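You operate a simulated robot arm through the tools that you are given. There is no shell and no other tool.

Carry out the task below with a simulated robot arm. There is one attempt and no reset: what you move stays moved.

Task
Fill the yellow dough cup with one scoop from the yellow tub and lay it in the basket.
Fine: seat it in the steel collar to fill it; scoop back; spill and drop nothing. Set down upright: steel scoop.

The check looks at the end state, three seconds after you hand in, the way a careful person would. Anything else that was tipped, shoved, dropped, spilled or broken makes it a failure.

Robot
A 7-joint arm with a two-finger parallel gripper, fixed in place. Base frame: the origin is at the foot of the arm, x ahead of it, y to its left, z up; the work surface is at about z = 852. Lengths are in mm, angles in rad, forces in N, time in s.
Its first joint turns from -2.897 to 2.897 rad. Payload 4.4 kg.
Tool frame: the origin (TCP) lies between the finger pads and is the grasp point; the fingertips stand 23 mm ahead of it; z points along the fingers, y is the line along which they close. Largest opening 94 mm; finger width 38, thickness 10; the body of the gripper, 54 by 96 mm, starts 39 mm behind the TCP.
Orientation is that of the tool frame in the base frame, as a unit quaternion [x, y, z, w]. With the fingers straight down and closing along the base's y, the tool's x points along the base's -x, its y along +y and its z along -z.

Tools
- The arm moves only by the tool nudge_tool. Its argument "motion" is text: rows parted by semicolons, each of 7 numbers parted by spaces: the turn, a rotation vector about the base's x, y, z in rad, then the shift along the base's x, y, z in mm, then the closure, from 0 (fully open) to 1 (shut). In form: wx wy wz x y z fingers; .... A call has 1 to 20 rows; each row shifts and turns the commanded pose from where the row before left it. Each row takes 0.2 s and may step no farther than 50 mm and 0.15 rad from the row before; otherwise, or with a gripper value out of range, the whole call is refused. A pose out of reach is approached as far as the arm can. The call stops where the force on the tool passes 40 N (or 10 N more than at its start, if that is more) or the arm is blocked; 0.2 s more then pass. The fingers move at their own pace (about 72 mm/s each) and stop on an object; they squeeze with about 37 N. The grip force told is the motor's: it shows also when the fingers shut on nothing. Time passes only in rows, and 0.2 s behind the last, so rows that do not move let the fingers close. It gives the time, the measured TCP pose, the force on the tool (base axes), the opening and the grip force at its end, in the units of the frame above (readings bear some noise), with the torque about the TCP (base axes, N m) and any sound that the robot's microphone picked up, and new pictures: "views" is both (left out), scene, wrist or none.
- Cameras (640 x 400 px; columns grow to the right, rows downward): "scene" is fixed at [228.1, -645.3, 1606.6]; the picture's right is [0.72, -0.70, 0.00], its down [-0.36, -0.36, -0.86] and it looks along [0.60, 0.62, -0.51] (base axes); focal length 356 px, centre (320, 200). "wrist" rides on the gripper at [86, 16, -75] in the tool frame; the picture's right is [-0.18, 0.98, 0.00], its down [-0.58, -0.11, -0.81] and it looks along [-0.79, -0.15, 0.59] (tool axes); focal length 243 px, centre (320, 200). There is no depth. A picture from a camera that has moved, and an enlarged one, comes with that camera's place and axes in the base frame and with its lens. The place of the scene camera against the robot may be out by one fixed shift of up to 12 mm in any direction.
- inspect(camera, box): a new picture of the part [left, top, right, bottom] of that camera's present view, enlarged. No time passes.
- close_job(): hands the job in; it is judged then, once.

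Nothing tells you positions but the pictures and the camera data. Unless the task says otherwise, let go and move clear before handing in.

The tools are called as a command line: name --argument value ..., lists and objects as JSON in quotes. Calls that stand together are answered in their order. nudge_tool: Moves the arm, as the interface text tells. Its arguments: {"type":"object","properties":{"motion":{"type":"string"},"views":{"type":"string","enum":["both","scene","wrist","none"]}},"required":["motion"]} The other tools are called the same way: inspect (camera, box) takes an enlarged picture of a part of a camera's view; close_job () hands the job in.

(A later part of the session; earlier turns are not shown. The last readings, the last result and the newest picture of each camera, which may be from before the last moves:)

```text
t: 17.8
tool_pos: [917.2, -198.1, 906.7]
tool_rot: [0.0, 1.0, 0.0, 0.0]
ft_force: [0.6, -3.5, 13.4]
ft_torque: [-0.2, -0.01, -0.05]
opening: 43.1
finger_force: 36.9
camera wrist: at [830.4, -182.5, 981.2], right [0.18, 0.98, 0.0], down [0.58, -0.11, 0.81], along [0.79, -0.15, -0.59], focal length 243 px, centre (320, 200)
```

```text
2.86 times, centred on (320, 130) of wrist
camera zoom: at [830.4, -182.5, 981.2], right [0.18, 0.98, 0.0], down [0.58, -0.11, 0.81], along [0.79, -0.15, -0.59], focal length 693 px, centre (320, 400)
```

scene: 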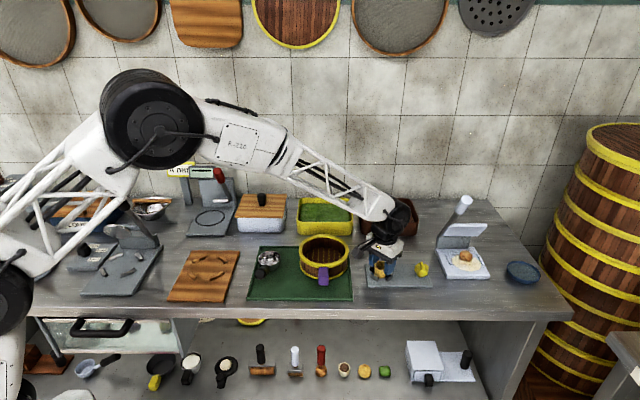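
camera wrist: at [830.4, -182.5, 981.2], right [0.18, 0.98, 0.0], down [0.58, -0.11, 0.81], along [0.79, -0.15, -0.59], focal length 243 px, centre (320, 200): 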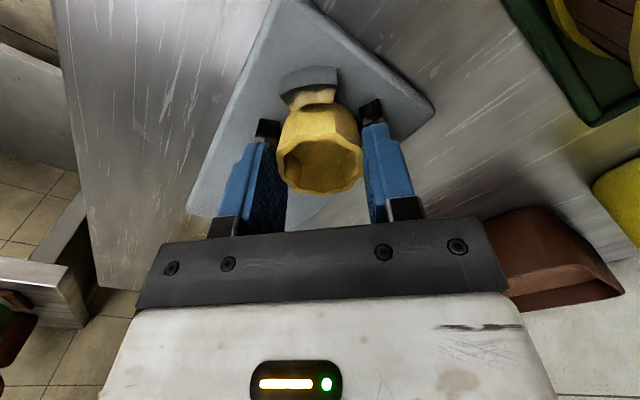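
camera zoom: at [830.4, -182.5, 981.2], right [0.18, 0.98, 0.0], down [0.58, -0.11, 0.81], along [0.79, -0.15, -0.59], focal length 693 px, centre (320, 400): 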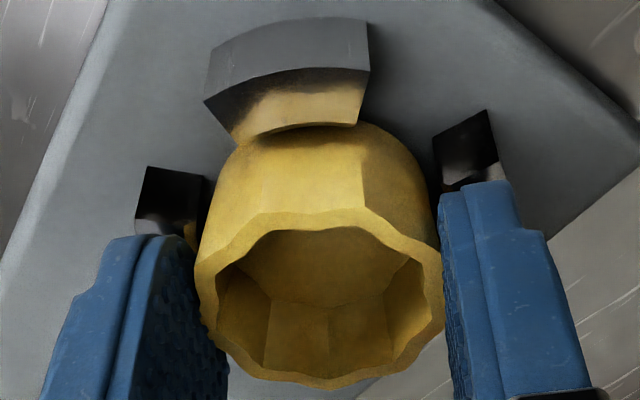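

The cup's base meets the plate inside the ring. Opening the fingers gently, then rising.

nudge_tool --motion "0 0 0 0 0 0 0.53; 0 0 0 0 0 0 0.48; 0 0 0 0 0 0 0.36; 0 0 0 0 0 0 0.36" --views "both"

inspect --camera "scene" --box '[360, 245, 410, 285]'

inspect --camera "wrist" --box '[240, 60, 400, 200]'

```text
t: 18.8
tool_pos: [916.5, -198.5, 906.1]
tool_rot: [0.0, 1.0, -0.001, 0.001]
ft_force: [0.1, -0.7, 0.6]
ft_torque: [0.0, 0.0, -0.01]
opening: 59.9
finger_force: 0.0
camera wrist: at [830.3, -182.4, 980.6], right [0.18, 0.98, 0.0], down [0.58, -0.11, 0.81], along [0.79, -0.15, -0.59], focal length 243 px, centre (320, 200)
```

scene: 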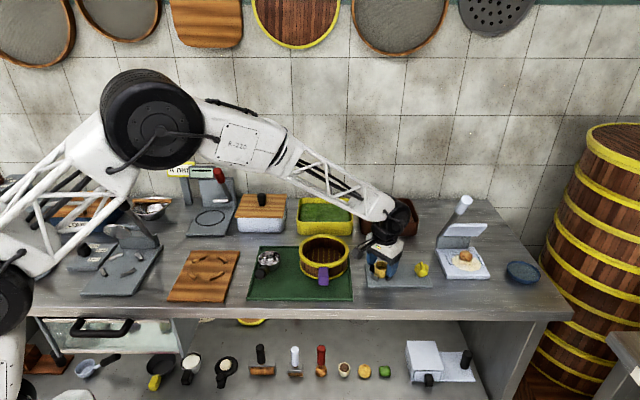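
wrist: 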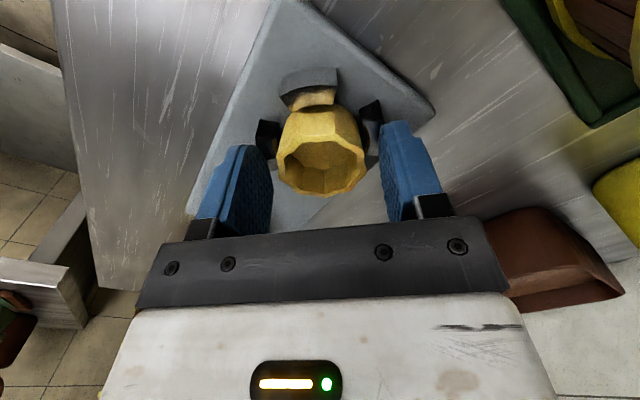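

```text
10.00 times, centred on (385, 265) of scene
camera zoom: at [228.1, -645.3, 1606.6], right [0.72, -0.7, 0.0], down [-0.36, -0.36, -0.86], along [0.6, 0.62, -0.51], focal length 3564 px, centre (-330, -450)
```

zoom: 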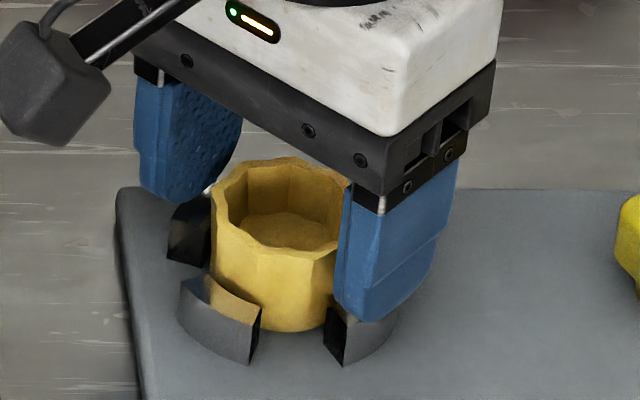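

```text
2.86 times, centred on (320, 130) of wrist
camera zoom: at [830.3, -182.4, 980.6], right [0.18, 0.98, 0.0], down [0.58, -0.11, 0.81], along [0.79, -0.15, -0.59], focal length 693 px, centre (320, 400)
```

zoom: 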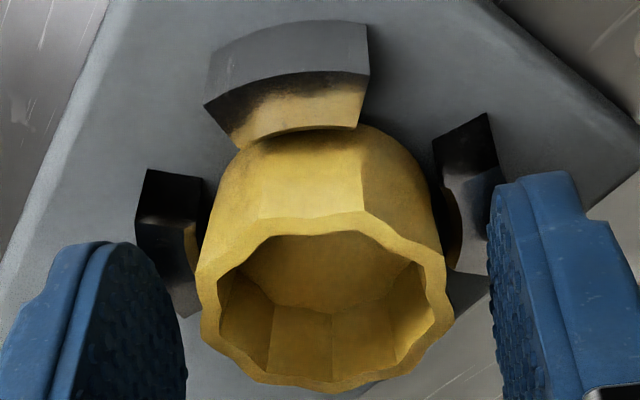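

The cup stands free in the ring. Rising straight up and checking it.

nudge_tool --motion "0 0 0 0 0 15 0.36; 0 0 0 0 0 30 0.2; 0 0 0 0 0 40 0; 0 0 0 0 0 20 0; 0 0 0 0 0 0 0" --views "both"

inspect --camera "scene" --box '[360, 245, 410, 285]'

inspect --camera "wrist" --box '[260, 10, 380, 110]'

```text
t: 20.0
tool_pos: [916.5, -197.3, 1009.4]
tool_rot: [-0.001, 1.0, 0.0, -0.001]
ft_force: [0.9, -0.4, 0.8]
ft_torque: [-0.05, 0.0, -0.01]
opening: 94.1
finger_force: 0.1
camera wrist: at [830.2, -182.3, 1086.3], right [0.18, 0.98, 0.0], down [0.58, -0.11, 0.81], along [0.79, -0.15, -0.59], focal length 243 px, centre (320, 200)
```

scene: 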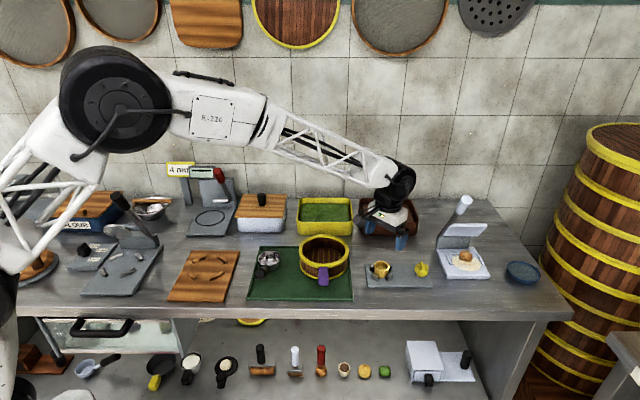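
wrist: 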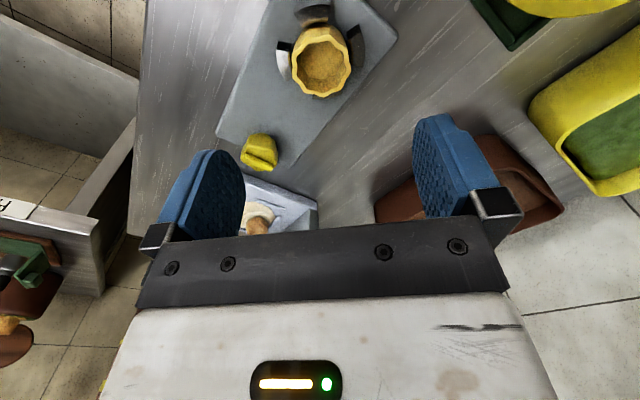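

```text
10.00 times, centred on (385, 265) of scene
camera zoom: at [228.1, -645.3, 1606.6], right [0.72, -0.7, 0.0], down [-0.36, -0.36, -0.86], along [0.6, 0.62, -0.51], focal length 3564 px, centre (-330, -450)
```

zoom: 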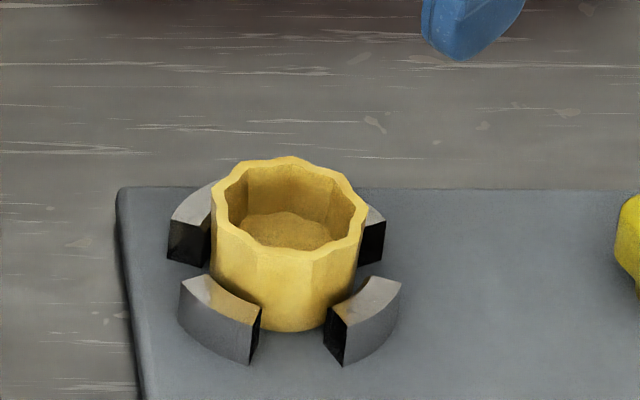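

```text
4.00 times, centred on (320, 60) of wrist
camera zoom: at [830.2, -182.3, 1086.3], right [0.18, 0.98, 0.0], down [0.58, -0.11, 0.81], along [0.79, -0.15, -0.59], focal length 970 px, centre (320, 760)
```

zoom: 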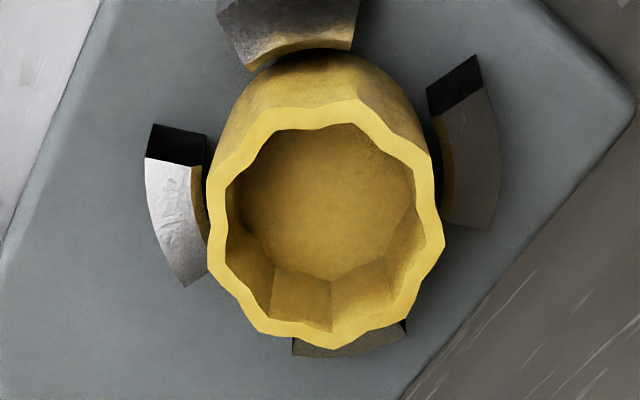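

The cup stands upright and fully down in the steel collar. Next the scoop: I'll move up and over towards it, turning the hand 45 degrees to line up with its handle.

nudge_tool --motion "0 0 0 0 0 40 0; 0 0 0.098 -41 14 5 0; 0 0 0.098 -41 14 5 0; 0 0 0.098 -41 14 5 0; 0 0 0.098 -41 14 5 0; 0 0 0.098 -41 14 5 0; 0 0 0.098 -41 14 5 0; 0 0 0.098 -41 14 5 0; 0 0 0.099 -41 14 5 0; 0 0 0 0 0 0 0" --views "both"

inspect --camera "wrist" --box '[220, 20, 420, 200]'

```text
t: 22.2
tool_pos: [589.2, -86.2, 1091.2]
tool_rot: [-0.383, 0.924, -0.001, 0.001]
ft_force: [0.2, 0.0, -0.6]
ft_torque: [-0.03, 0.0, -0.03]
opening: 94.2
finger_force: 0.1
camera wrist: at [516.6, -136.1, 1166.1], right [-0.56, 0.83, 0.0], down [0.49, 0.33, 0.81], along [0.67, 0.46, -0.59], focal length 243 px, centre (320, 200)
```

scene: 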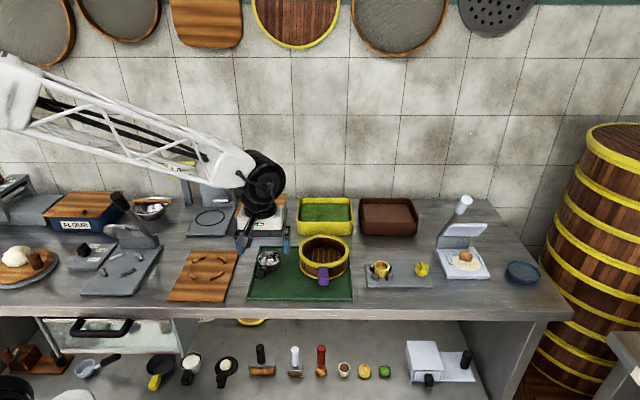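
wrist: 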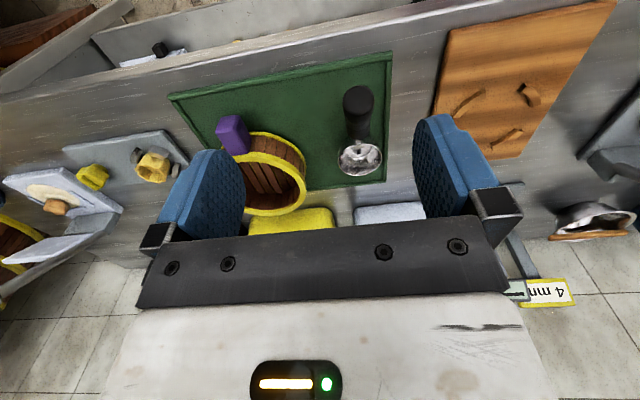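

```text
2.22 times, centred on (320, 110) of wrist
camera zoom: at [516.6, -136.1, 1166.1], right [-0.56, 0.83, 0.0], down [0.49, 0.33, 0.81], along [0.67, 0.46, -0.59], focal length 539 px, centre (320, 400)
```

zoom: 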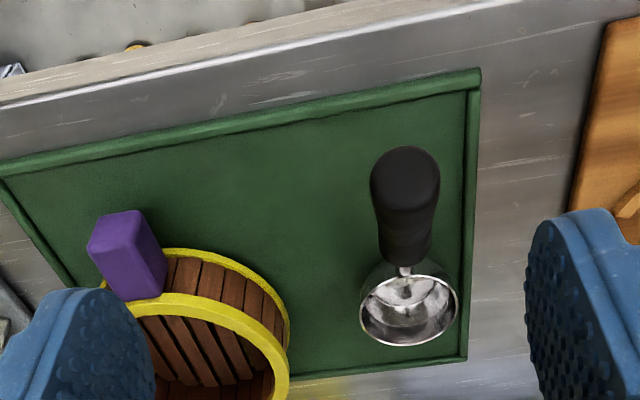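

The handle's end is at about (602, -35, 958), sloping 34 degrees down towards the bowl at 45 degrees in plan. I'll tilt the hand about 43 degrees so it approaches nearly along the handle, and stop 90 mm short to check.

nudge_tool --motion "0.1058 -0.1058 0 0 0 0 0; 0.1058 -0.1058 0 0 0 0 0; 0.1058 -0.1058 0 0 0 0 0; 0.1058 -0.1058 0 0 0 0 0; 0.1058 -0.1058 0 0 0 0 0; 0 0 0 -6.7 12.1 -41.3 0; 0 0 0 -6.6 12.1 -41.3 0; 0 0 0 0 0 0 0" --views "both"

inspect --camera "wrist" --box '[220, 80, 420, 240]'

inspect --camera "scene" --box '[190, 180, 350, 300]'

```text
t: 24.0
tool_pos: [576.9, -61.4, 1008.3]
tool_rot: [-0.357, 0.86, 0.14, 0.338]
ft_force: [-0.4, 0.1, 0.3]
ft_torque: [-0.03, 0.04, -0.03]
opening: 94.1
finger_force: 0.0
camera wrist: at [483.7, -131.1, 1004.9], right [-0.6, 0.79, 0.13], down [-0.01, -0.16, 0.99], along [0.8, 0.59, 0.11], focal length 243 px, centre (320, 200)
```

scene: 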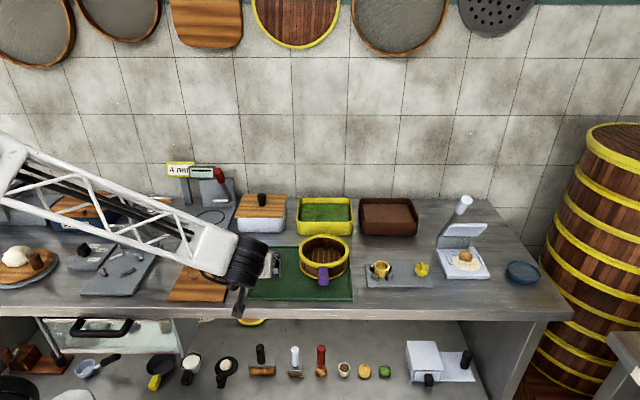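
wrist: 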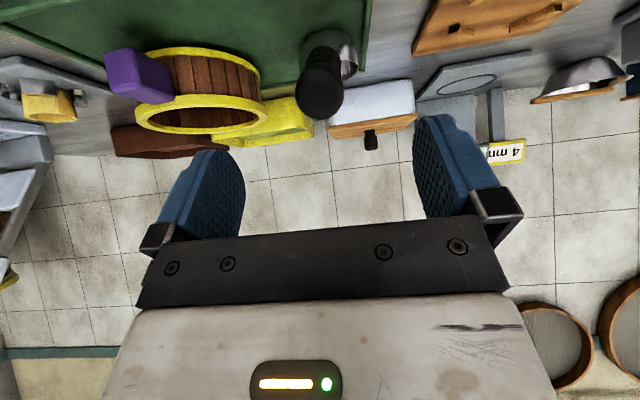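

```text
2.50 times, centred on (320, 160) of wrist
camera zoom: at [483.7, -131.1, 1004.9], right [-0.6, 0.79, 0.13], down [-0.01, -0.16, 0.99], along [0.8, 0.59, 0.11], focal length 606 px, centre (320, 300)
```

zoom: 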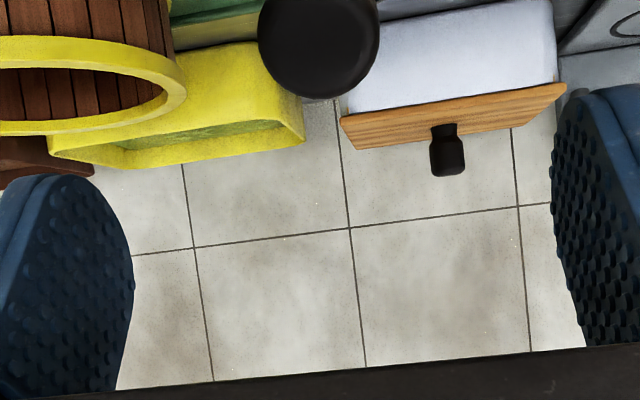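

```text
3.33 times, centred on (270, 240) of scene
camera zoom: at [228.1, -645.3, 1606.6], right [0.72, -0.7, 0.0], down [-0.36, -0.36, -0.86], along [0.6, 0.62, -0.51], focal length 1188 px, centre (487, 67)
```

zoom: 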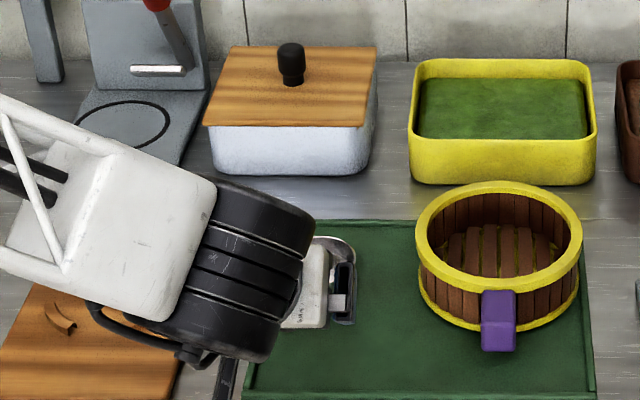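

The handle end lines up right between the fingers. Advancing along the tool axis to straddle the grip.

nudge_tool --motion "0 0 0 14.5 14.5 -21.7 0; 0 0 0 14.5 14.5 -21.7 0; 0 0 0 9.6 9.6 -14.4 0; 0 0 0 4.7 4.7 -7.2 0; 0 0 0 0 0 0 0" --views "both"

inspect --camera "wrist" --box '[220, 80, 420, 240]'

inspect --camera "scene" --box '[220, 220, 320, 300]'

```text
t: 25.2
tool_pos: [617.9, -18.2, 943.1]
tool_rot: [-0.355, 0.86, 0.139, 0.339]
ft_force: [0.5, -0.3, 0.4]
ft_torque: [0.01, -0.01, 0.01]
opening: 93.7
finger_force: 0.1
camera wrist: at [526.6, -88.2, 939.7], right [-0.6, 0.79, 0.13], down [-0.01, -0.16, 0.99], along [0.8, 0.59, 0.11], focal length 243 px, centre (320, 200)
```

scene: 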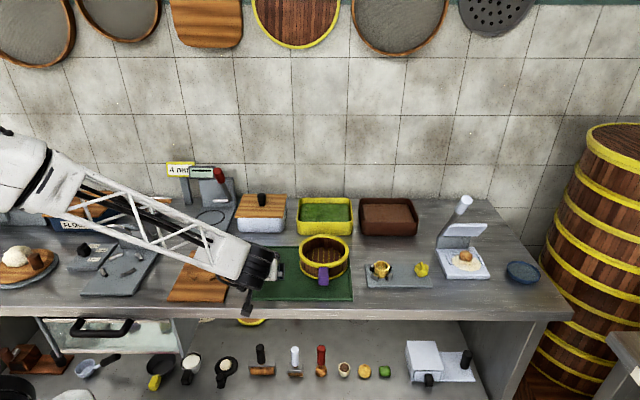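
wrist: 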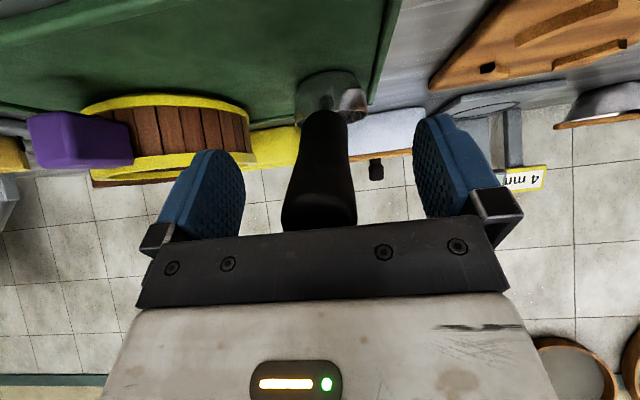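

```text
2.50 times, centred on (320, 160) of wrist
camera zoom: at [526.6, -88.2, 939.7], right [-0.6, 0.79, 0.13], down [-0.01, -0.16, 0.99], along [0.8, 0.59, 0.11], focal length 606 px, centre (320, 300)
```

zoom: 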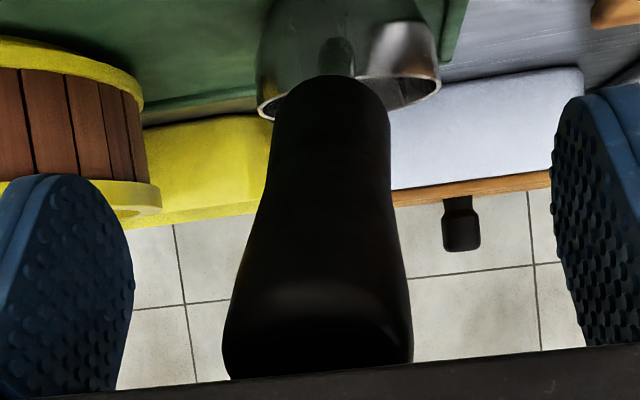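

```text
5.00 times, centred on (270, 260) of scene
camera zoom: at [228.1, -645.3, 1606.6], right [0.72, -0.7, 0.0], down [-0.36, -0.36, -0.86], along [0.6, 0.62, -0.51], focal length 1782 px, centre (570, -100)
```

zoom: 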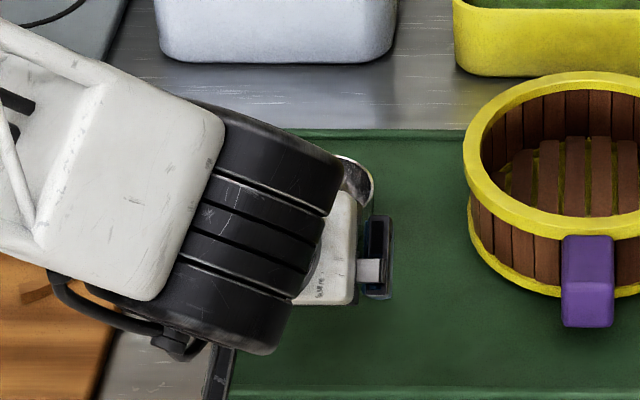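

The grip sits centred between the fingers and the palm is clear. Closing on the handle.

nudge_tool --motion "0 0 0 0 0 0 0.55; 0 0 0 0 0 0 0.66; 0 0 0 0 0 0 0.74; 0 0 0 0 0 0 0.8; 0 0 0 0 0 0 0.85; 0 0 0 0 0 0 0.85" --views "wrist"

inspect --camera "wrist" --box '[220, 40, 420, 240]'

```text
t: 26.6
tool_pos: [618.5, -18.0, 943.7]
tool_rot: [-0.355, 0.86, 0.139, 0.338]
ft_force: [-1.4, 0.0, 0.9]
ft_torque: [0.22, 0.13, 0.19]
opening: 28.2
finger_force: 36.5
camera wrist: at [526.5, -88.2, 939.7], right [-0.6, 0.79, 0.13], down [-0.01, -0.16, 0.99], along [0.8, 0.59, 0.11], focal length 243 px, centre (320, 200)
```

wrist: 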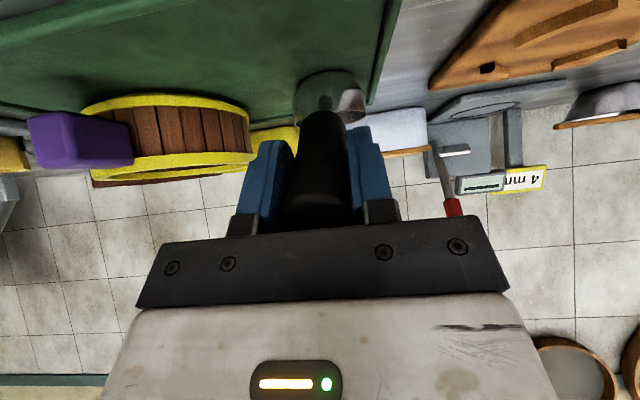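

```text
2.00 times, centred on (320, 140) of wrist
camera zoom: at [526.5, -88.2, 939.7], right [-0.6, 0.79, 0.13], down [-0.01, -0.16, 0.99], along [0.8, 0.59, 0.11], focal length 485 px, centre (320, 320)
```

zoom: 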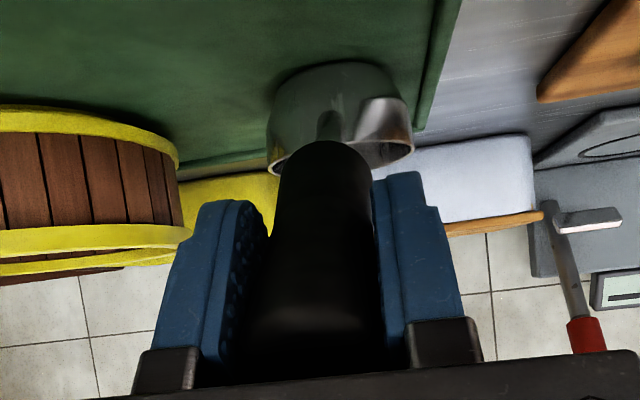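

The handle is firmly held (28 mm). Lifting straight up slowly.

nudge_tool --motion "0 0 0 0 0 6 0.85; 0 0 0 0 0 14 0.85; 0 0 0 0 0 30 0.85; 0 0 0 0 0 40 0.85; 0 0 0 0 0 40 0.85; 0 0 0 0 0 0 0.85" --views "both"

inspect --camera "wrist" --box '[220, 40, 420, 240]'

inspect --camera "scene" --box '[220, 180, 320, 300]'

```text
t: 28.0
tool_pos: [618.8, -19.5, 1074.8]
tool_rot: [-0.356, 0.86, 0.14, 0.337]
ft_force: [-0.9, 0.3, -3.9]
ft_torque: [-0.21, 0.26, 0.07]
opening: 28.1
finger_force: 37.4
camera wrist: at [526.4, -88.7, 1070.8], right [-0.6, 0.79, 0.13], down [-0.01, -0.16, 0.99], along [0.8, 0.59, 0.11], focal length 243 px, centre (320, 200)
```

scene: 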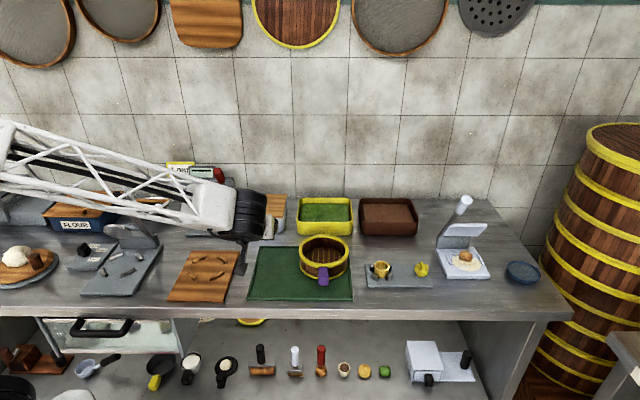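
wrist: 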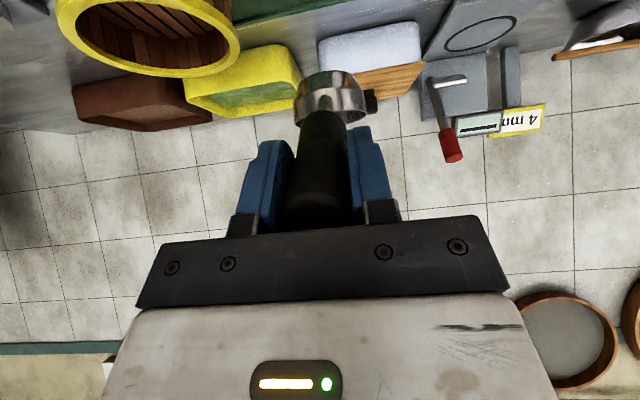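

```text
2.00 times, centred on (320, 140) of wrist
camera zoom: at [526.4, -88.7, 1070.8], right [-0.6, 0.79, 0.13], down [-0.01, -0.16, 0.99], along [0.8, 0.59, 0.11], focal length 485 px, centre (320, 320)
```

zoom: 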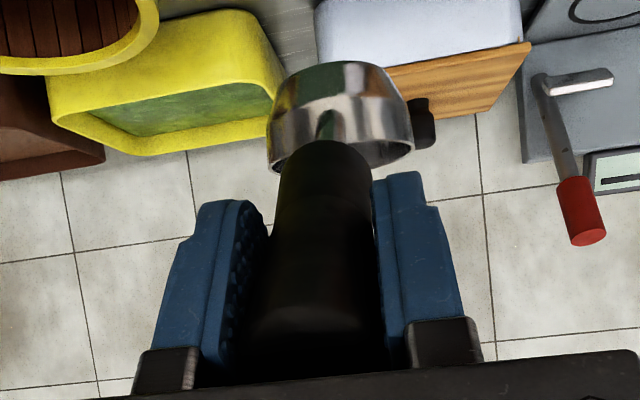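

```text
3.33 times, centred on (270, 240) of scene
camera zoom: at [228.1, -645.3, 1606.6], right [0.72, -0.7, 0.0], down [-0.36, -0.36, -0.86], along [0.6, 0.62, -0.51], focal length 1188 px, centre (487, 67)
```

zoom: 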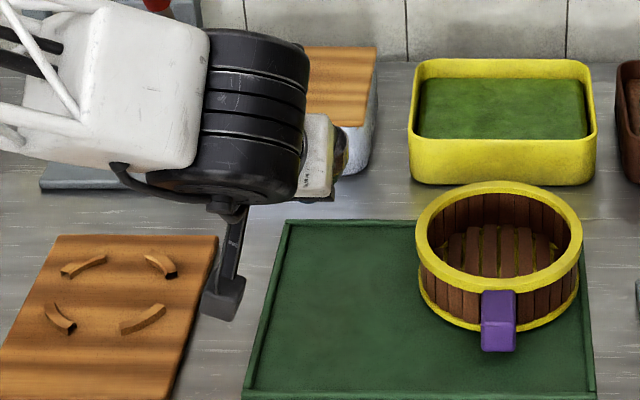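

The scoop is up and steady in the grip. I'll look closely at the bowl's place relative to the hand, then measure the tub.

inspect --camera "wrist" --box '[280, 60, 380, 130]'

inspect --camera "wrist" --box '[170, 20, 330, 140]'

```text
5.71 times, centred on (330, 95) of wrist
camera zoom: at [526.4, -88.7, 1070.8], right [-0.6, 0.79, 0.13], down [-0.01, -0.16, 0.99], along [0.8, 0.59, 0.11], focal length 1386 px, centre (263, 800)
```

zoom: 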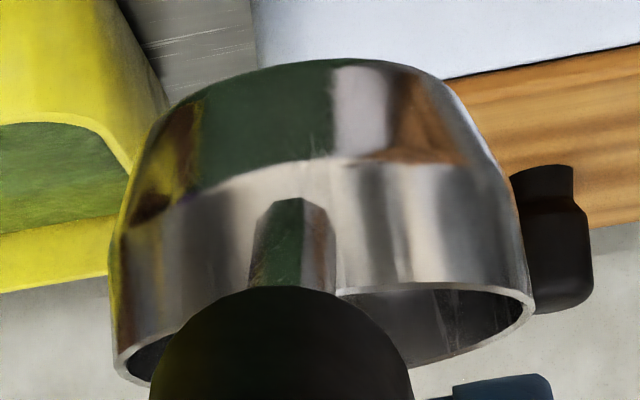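

```text
3.33 times, centred on (250, 80) of wrist
camera zoom: at [526.4, -88.7, 1070.8], right [-0.6, 0.79, 0.13], down [-0.01, -0.16, 0.99], along [0.8, 0.59, 0.11], focal length 809 px, centre (553, 600)
```

zoom: 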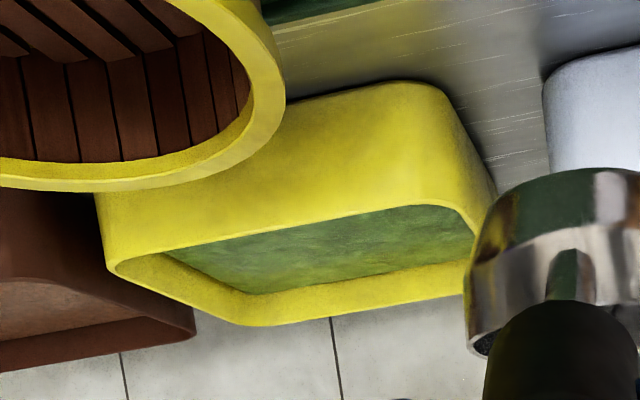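

The bowl is 70 mm wide and 35 mm deep, 124 mm ahead of the grip and 54 mm below it. The tub's rim is near z = 917 around (995, 124). I'll swing the scoop round to point out over the tub, high, and tip the nose down a bit to look in.

nudge_tool --motion "0 0 -0.1018 37 19.75 6.2 0.85; 0 0 -0.1018 37 19.75 6.2 0.85; 0 0 -0.1018 37 19.75 6.2 0.85; 0 0 -0.1018 37 19.75 6.2 0.85; 0 0 -0.1018 37 19.75 6.2 0.85; 0 0 -0.1018 37 19.75 6.2 0.85; -0.0259 0.147 0 0 0 0 0.85; -0.0259 0.147 0 0 0 0 0.85; -0.0259 0.147 0 0 0 0 0.85; 0 0 0 0 0 0 0.85" --views "both"

inspect --camera "wrist" --box '[180, 0, 420, 150]'

inspect --camera "scene" --box '[240, 150, 400, 250]'

```text
t: 30.2
tool_pos: [840.2, 100.2, 1110.0]
tool_rot: [-0.085, 0.985, 0.013, 0.148]
ft_force: [-0.6, -0.8, -3.8]
ft_torque: [-0.12, 0.18, -0.06]
opening: 28.1
finger_force: 36.9
camera wrist: at [734.7, 97.7, 1156.6], right [0.0, 1.0, 0.05], down [0.33, -0.05, 0.94], along [0.94, 0.01, -0.33], focal length 243 px, centre (320, 200)
```

scene: 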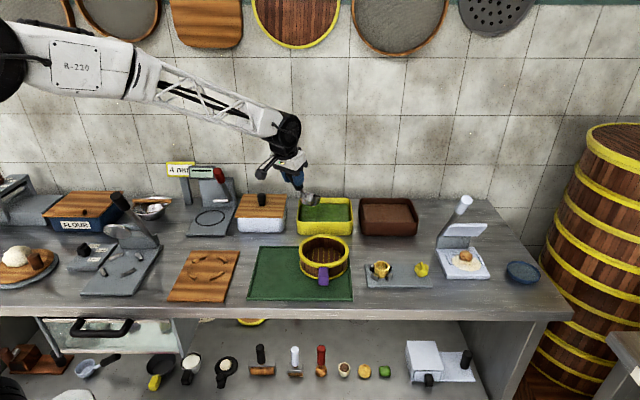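
wrist: 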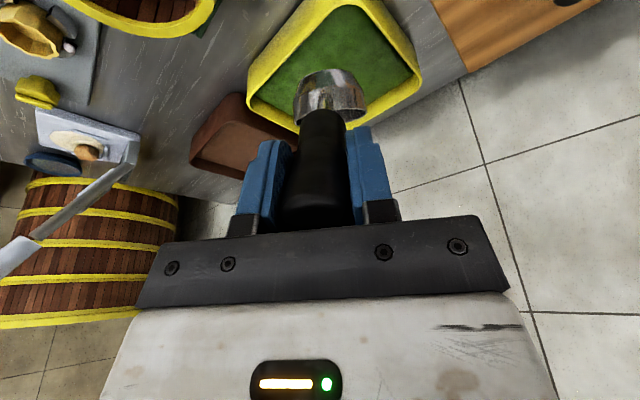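

```text
2.67 times, centred on (300, 75) of wrist
camera zoom: at [734.7, 97.7, 1156.6], right [0.0, 1.0, 0.05], down [0.33, -0.05, 0.94], along [0.94, 0.01, -0.33], focal length 647 px, centre (373, 533)
```

zoom: 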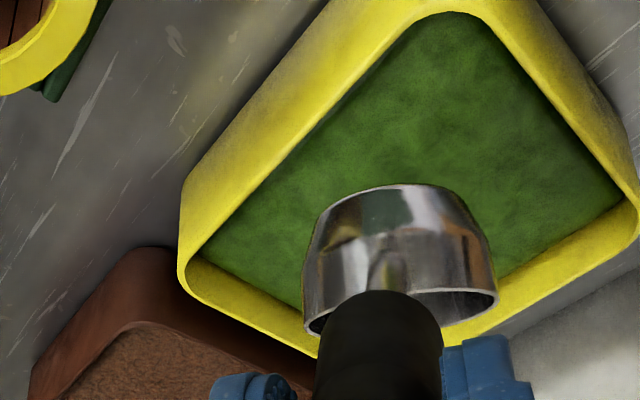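

```text
4.00 times, centred on (320, 200) of scene
camera zoom: at [228.1, -645.3, 1606.6], right [0.72, -0.7, 0.0], down [-0.36, -0.36, -0.86], along [0.6, 0.62, -0.51], focal length 1426 px, centre (320, 200)
```

zoom: 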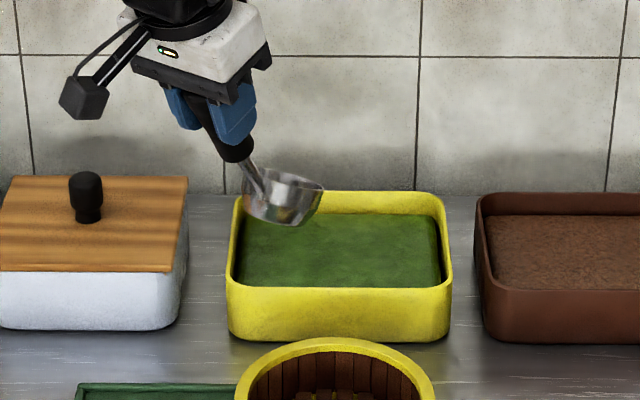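

inspect --camera "wrist" --box '[235, 70, 305, 140]'

inspect --camera "wrist" --box '[350, 50, 430, 140]'

inspect --camera "wrist" --box '[310, 0, 420, 60]'

```text
5.71 times, centred on (270, 105) of wrist
camera zoom: at [734.7, 97.7, 1156.6], right [0.0, 1.0, 0.05], down [0.33, -0.05, 0.94], along [0.94, 0.01, -0.33], focal length 1386 px, centre (606, 743)
```

zoom: 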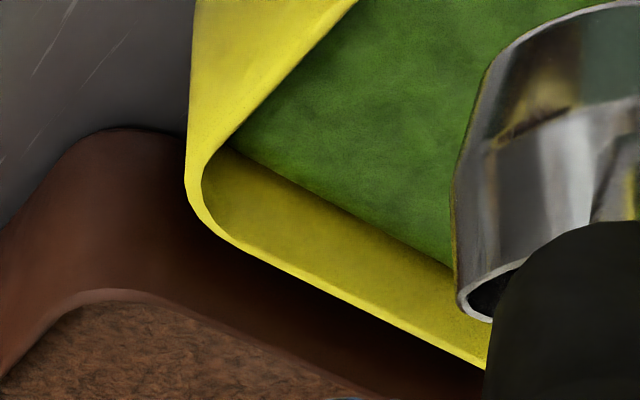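

```text
4.44 times, centred on (390, 95) of wrist
camera zoom: at [734.7, 97.7, 1156.6], right [0.0, 1.0, 0.05], down [0.33, -0.05, 0.94], along [0.94, 0.01, -0.33], focal length 1078 px, centre (9, 667)
```

zoom: 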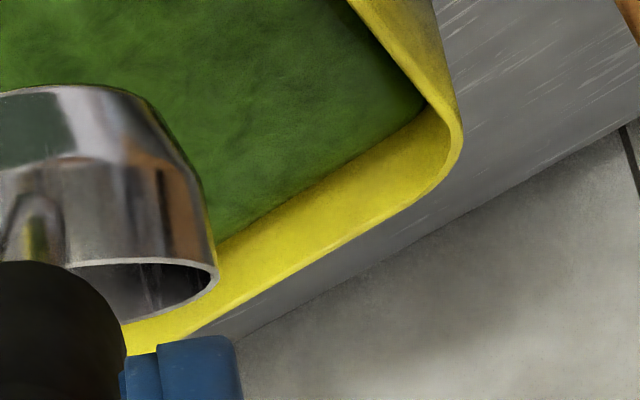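

```text
5.82 times, centred on (365, 30) of wrist
camera zoom: at [734.7, 97.7, 1156.6], right [0.0, 1.0, 0.05], down [0.33, -0.05, 0.94], along [0.94, 0.01, -0.33], focal length 1412 px, centre (58, 1189)
```

zoom: 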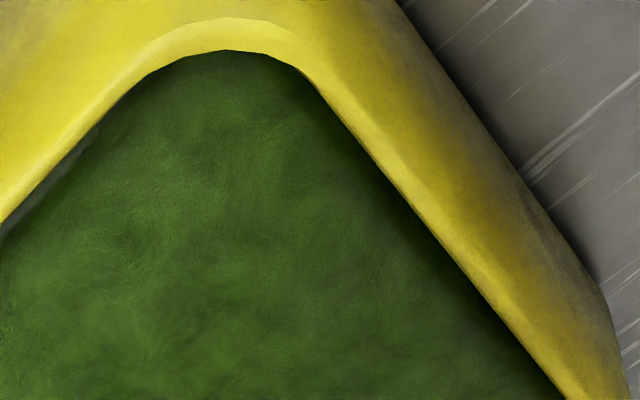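

The tub interior is about 186 × 155 mm, centred at (994, 126), rim z about 918, filling surface about z 892. I'll bring the scoop nose-down over the near part of the filling, still above it.

nudge_tool --motion "-0.0217 0.1231 0 32.4 5.1 -14.7 0.85; -0.0217 0.1231 0 32.5 5.2 -14.7 0.85; 0 0 0 0 0 0 0.85" --views "both"

inspect --camera "scene" --box '[270, 170, 370, 240]'

inspect --camera "wrist" --box '[220, 0, 440, 160]'

```text
t: 31.0
tool_pos: [906.8, 111.7, 1080.3]
tool_rot: [-0.087, 0.996, 0.002, 0.025]
ft_force: [0.0, 0.7, -3.5]
ft_torque: [0.06, 0.12, 0.0]
opening: 28.0
finger_force: 37.5
camera wrist: at [815.3, 110.9, 1151.0], right [0.01, 1.0, 0.01], down [0.55, -0.01, 0.83], along [0.83, 0.0, -0.55], focal length 243 px, centre (320, 200)
```

scene: 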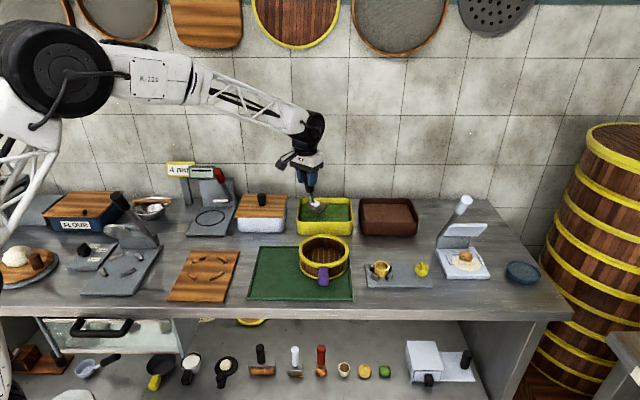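
wrist: 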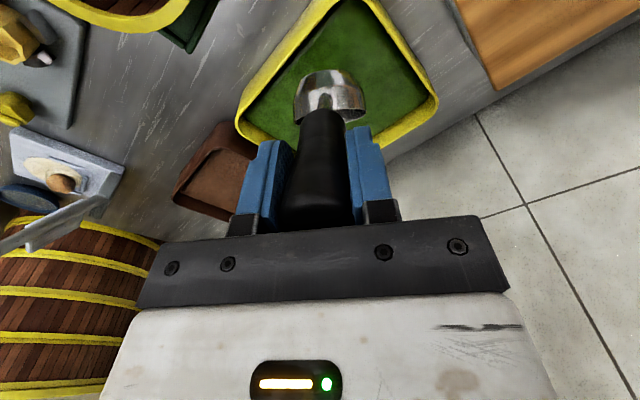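

```text
5.71 times, centred on (320, 205) of scene
camera zoom: at [228.1, -645.3, 1606.6], right [0.72, -0.7, 0.0], down [-0.36, -0.36, -0.86], along [0.6, 0.62, -0.51], focal length 2036 px, centre (320, 171)
```

zoom: 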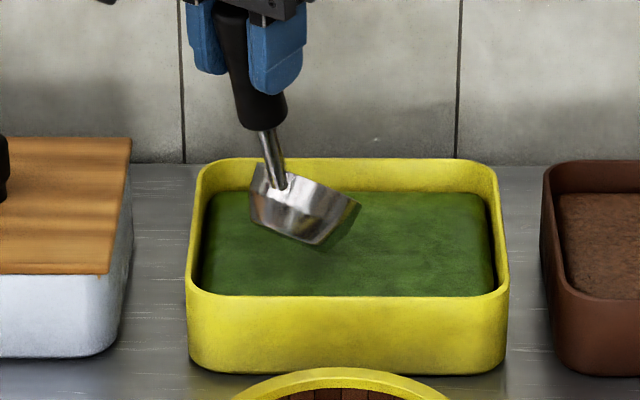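

```text
2.50 times, centred on (330, 80) of wrist
camera zoom: at [815.3, 110.9, 1151.0], right [0.01, 1.0, 0.01], down [0.55, -0.01, 0.83], along [0.83, 0.0, -0.55], focal length 606 px, centre (295, 500)
```

zoom: 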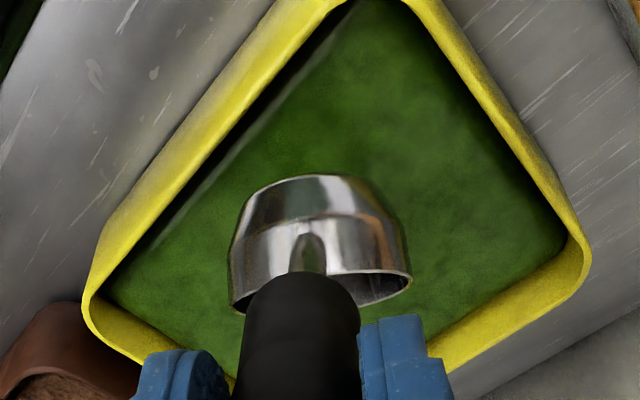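

The scoop hangs over the filling. Lowering in small steps and watching the force for the filling's resistance.

nudge_tool --motion "0 0 0 0 0 -15 0.85; 0 0 0 0 0 -10 0.85; 0 0 0 0 0 -5 0.85; 0 0 0 0 0 -5 0.85; 0 0 0 0 0 0 0.85" --views "scene"

inspect --camera "scene" --box '[270, 170, 370, 240]'

```text
t: 32.2
tool_pos: [905.3, 111.7, 1044.9]
tool_rot: [-0.087, 0.996, 0.002, 0.026]
ft_force: [2.0, 4.5, 3.8]
ft_torque: [0.37, -0.49, 0.22]
opening: 28.4
finger_force: 37.1
```

scene: 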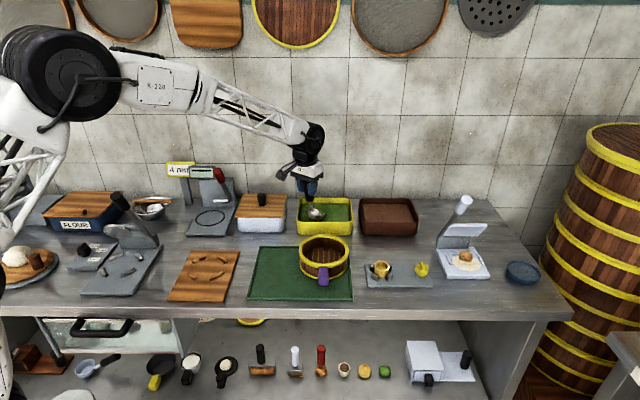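

```text
5.71 times, centred on (320, 205) of scene
camera zoom: at [228.1, -645.3, 1606.6], right [0.72, -0.7, 0.0], down [-0.36, -0.36, -0.86], along [0.6, 0.62, -0.51], focal length 2036 px, centre (320, 171)
```

zoom: 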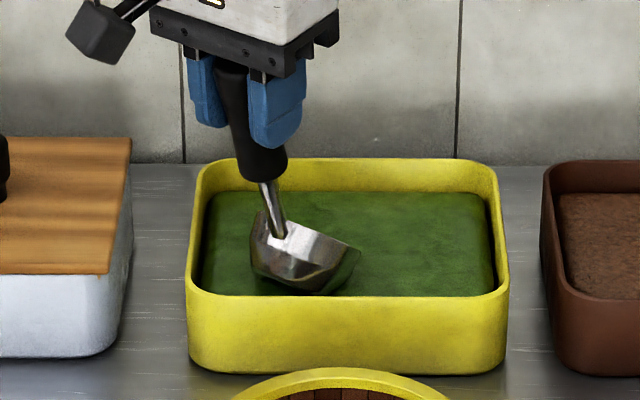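

nudge_tool --motion "0 0 0 0 0 0 0.85" --views "wrist"

inspect --camera "wrist" --box '[230, 0, 450, 150]'

inspect --camera "scene" --box '[295, 190, 355, 235]'

```text
t: 32.6
tool_pos: [906.1, 110.6, 1044.6]
tool_rot: [-0.087, 0.996, 0.002, 0.025]
ft_force: [5.0, 5.1, 5.9]
ft_torque: [0.54, -0.64, 0.26]
opening: 28.0
finger_force: 37.2
camera wrist: at [814.4, 110.8, 1116.4], right [0.01, 1.0, 0.01], down [0.55, -0.01, 0.83], along [0.84, 0.0, -0.55], focal length 243 px, centre (320, 200)
```

wrist: 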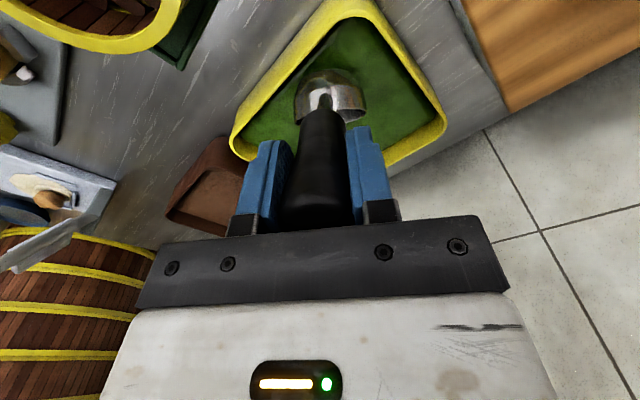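

```text
2.67 times, centred on (340, 75) of wrist
camera zoom: at [814.4, 110.8, 1116.4], right [0.01, 1.0, 0.01], down [0.55, -0.01, 0.83], along [0.84, 0.0, -0.55], focal length 647 px, centre (267, 533)
```

zoom: 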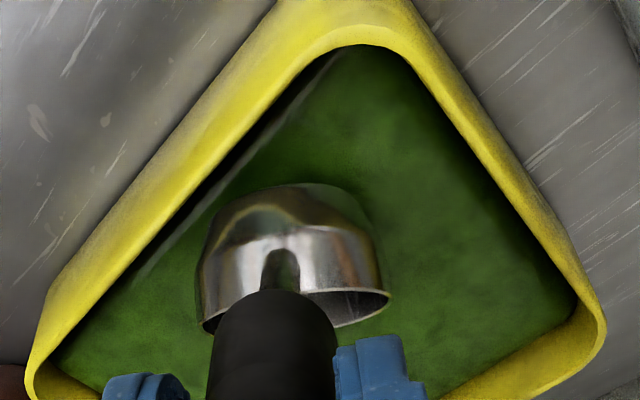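

```text
8.89 times, centred on (325, 212) of scene
camera zoom: at [228.1, -645.3, 1606.6], right [0.72, -0.7, 0.0], down [-0.36, -0.36, -0.86], along [0.6, 0.62, -0.51], focal length 3168 px, centre (276, 89)
```

zoom: 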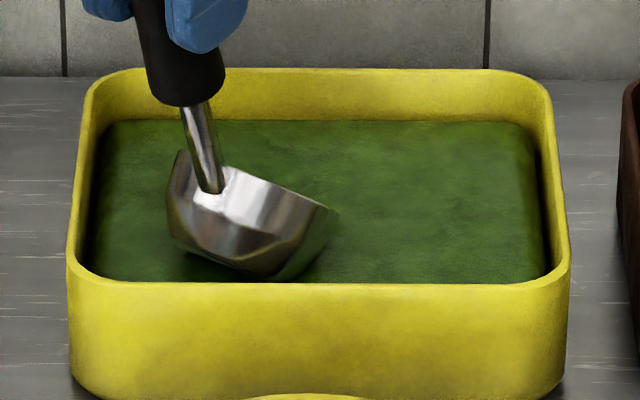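

Something is pushing back (about 9 N up plus sideways), so I won't force it. I'll back off a few millimetres and look at the bowl and the filling.

nudge_tool --motion "0 0 0 0 0 8 0.85; 0 0 0 0 0 8 0.85; 0 0 0 0 0 0 0.85" --views "both"

inspect --camera "scene" --box '[295, 190, 355, 235]'

inspect --camera "wrist" --box '[230, 0, 450, 150]'

```text
t: 33.4
tool_pos: [906.2, 110.9, 1061.1]
tool_rot: [-0.085, 0.996, 0.002, 0.025]
ft_force: [0.5, 0.0, -2.4]
ft_torque: [-0.09, 0.11, -0.04]
opening: 28.6
finger_force: 37.1
camera wrist: at [814.3, 110.4, 1132.2], right [0.01, 1.0, 0.01], down [0.55, -0.01, 0.83], along [0.83, 0.0, -0.55], focal length 243 px, centre (320, 200)
```

scene: 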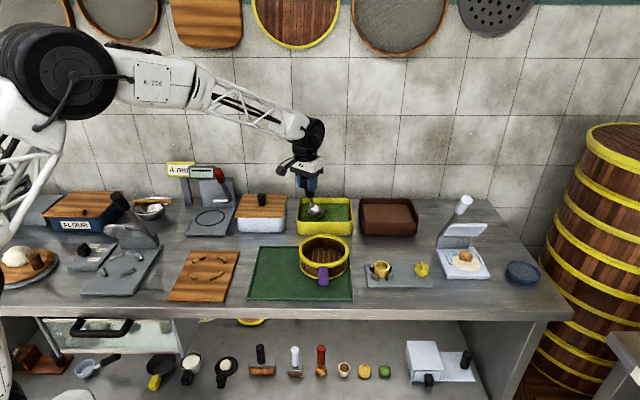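
wrist: 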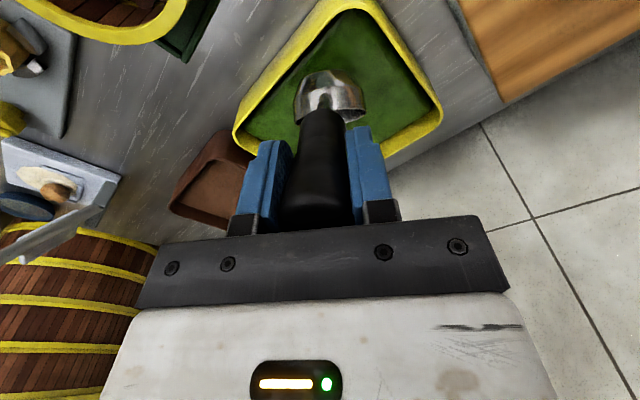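

```text
8.89 times, centred on (325, 212) of scene
camera zoom: at [228.1, -645.3, 1606.6], right [0.72, -0.7, 0.0], down [-0.36, -0.36, -0.86], along [0.6, 0.62, -0.51], focal length 3168 px, centre (276, 89)
```

zoom: 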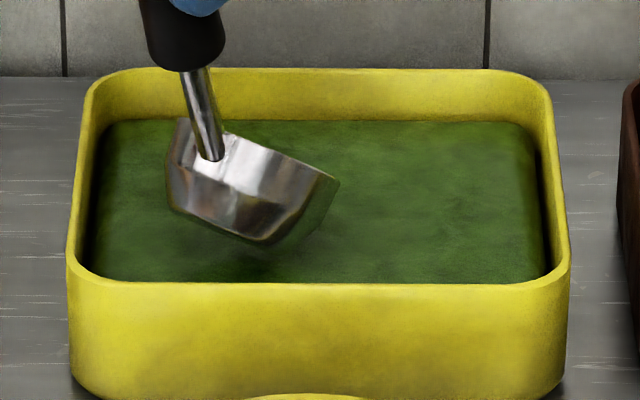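

```text
2.67 times, centred on (340, 75) of wrist
camera zoom: at [814.3, 110.4, 1132.2], right [0.01, 1.0, 0.01], down [0.55, -0.01, 0.83], along [0.83, 0.0, -0.55], focal length 647 px, centre (267, 533)
```

zoom: 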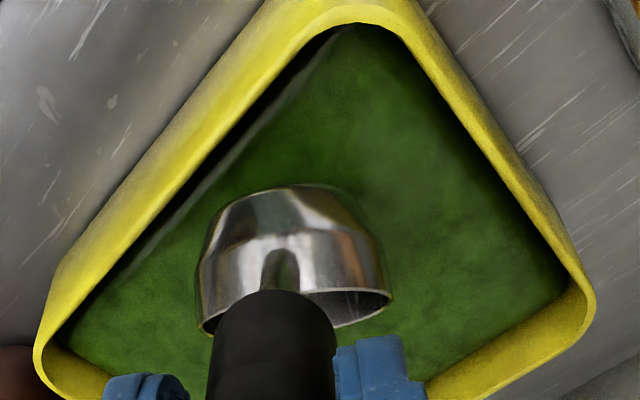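

No mark on the filling, and the push came from the side – I think the bowl's back edge met the near side of the tub. I'll shift 25 mm further out to the middle of the tub and try lowering again in small steps.

nudge_tool --motion "0 0 0 24.6 4.4 0 0.85; 0 0 0 0 0 -10 0.85; 0 0 0 0 0 -6 0.85; 0 0 0 0 0 0 0.85" --views "none"

nudge_tool --motion "0 0 0 0 0 -4 0.85; 0 0 0 0 0 0 0.85" --views "scene"

inspect --camera "scene" --box '[295, 190, 355, 235]'

```text
t: 34.4
tool_pos: [931.1, 115.0, 1045.7]
tool_rot: [-0.086, 0.996, 0.002, 0.025]
ft_force: [-0.1, -0.2, -3.6]
ft_torque: [-0.05, 0.1, 0.0]
opening: 28.5
finger_force: 36.6
```

```text
t: 35.0
tool_pos: [930.2, 115.5, 1042.1]
tool_rot: [-0.087, 0.996, 0.002, 0.025]
ft_force: [0.0, 0.4, -2.3]
ft_torque: [0.01, 0.15, -0.01]
opening: 28.2
finger_force: 36.9
```

scene: 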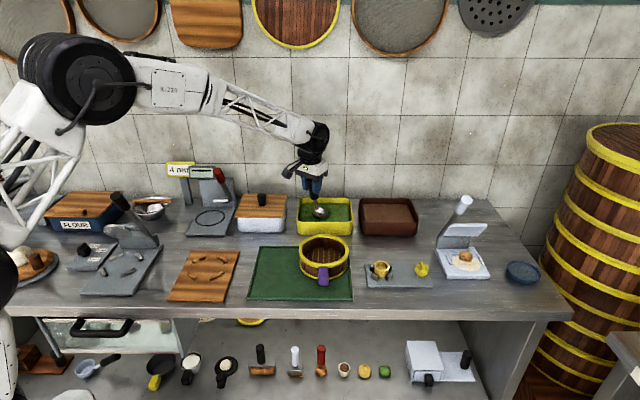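

```text
8.89 times, centred on (325, 212) of scene
camera zoom: at [228.1, -645.3, 1606.6], right [0.72, -0.7, 0.0], down [-0.36, -0.36, -0.86], along [0.6, 0.62, -0.51], focal length 3168 px, centre (276, 89)
```

zoom: 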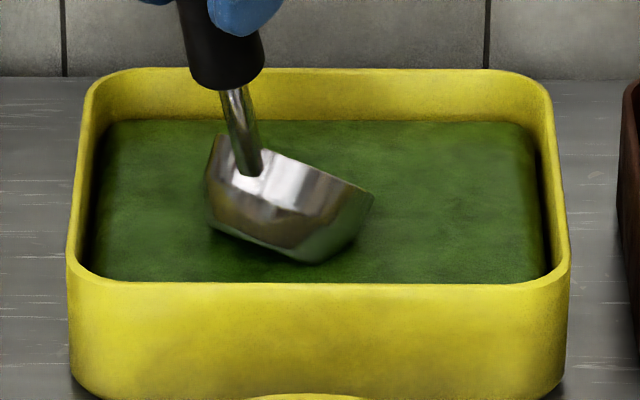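

No contact here, so that was the tub's side before. Continuing down in small steps.

nudge_tool --motion "0 0 0 0 0 -4 0.85; 0 0 0 0 0 -3 0.85; 0 0 0 0 0 0 0.85" --views "scene"

inspect --camera "scene" --box '[295, 190, 355, 235]'

```text
t: 35.8
tool_pos: [930.9, 115.5, 1034.5]
tool_rot: [-0.086, 0.996, 0.002, 0.025]
ft_force: [-0.1, 0.4, -3.2]
ft_torque: [0.0, 0.16, 0.01]
opening: 28.2
finger_force: 36.7
```

scene: 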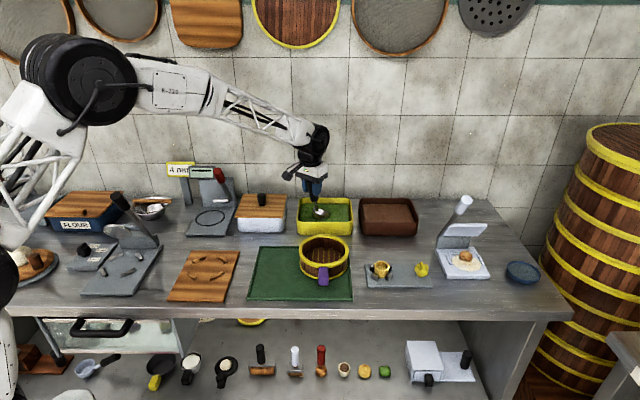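

```text
8.89 times, centred on (325, 212) of scene
camera zoom: at [228.1, -645.3, 1606.6], right [0.72, -0.7, 0.0], down [-0.36, -0.36, -0.86], along [0.6, 0.62, -0.51], focal length 3168 px, centre (276, 89)
```

zoom: 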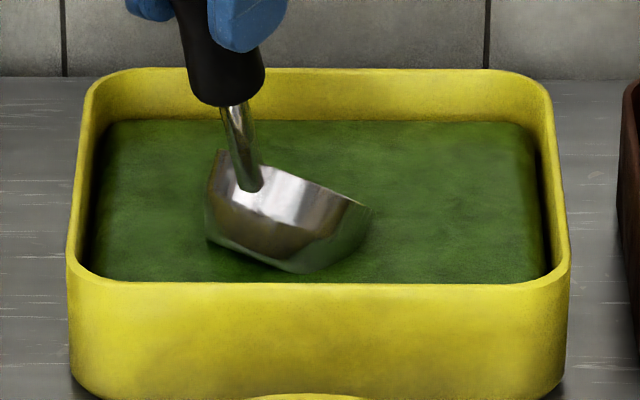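

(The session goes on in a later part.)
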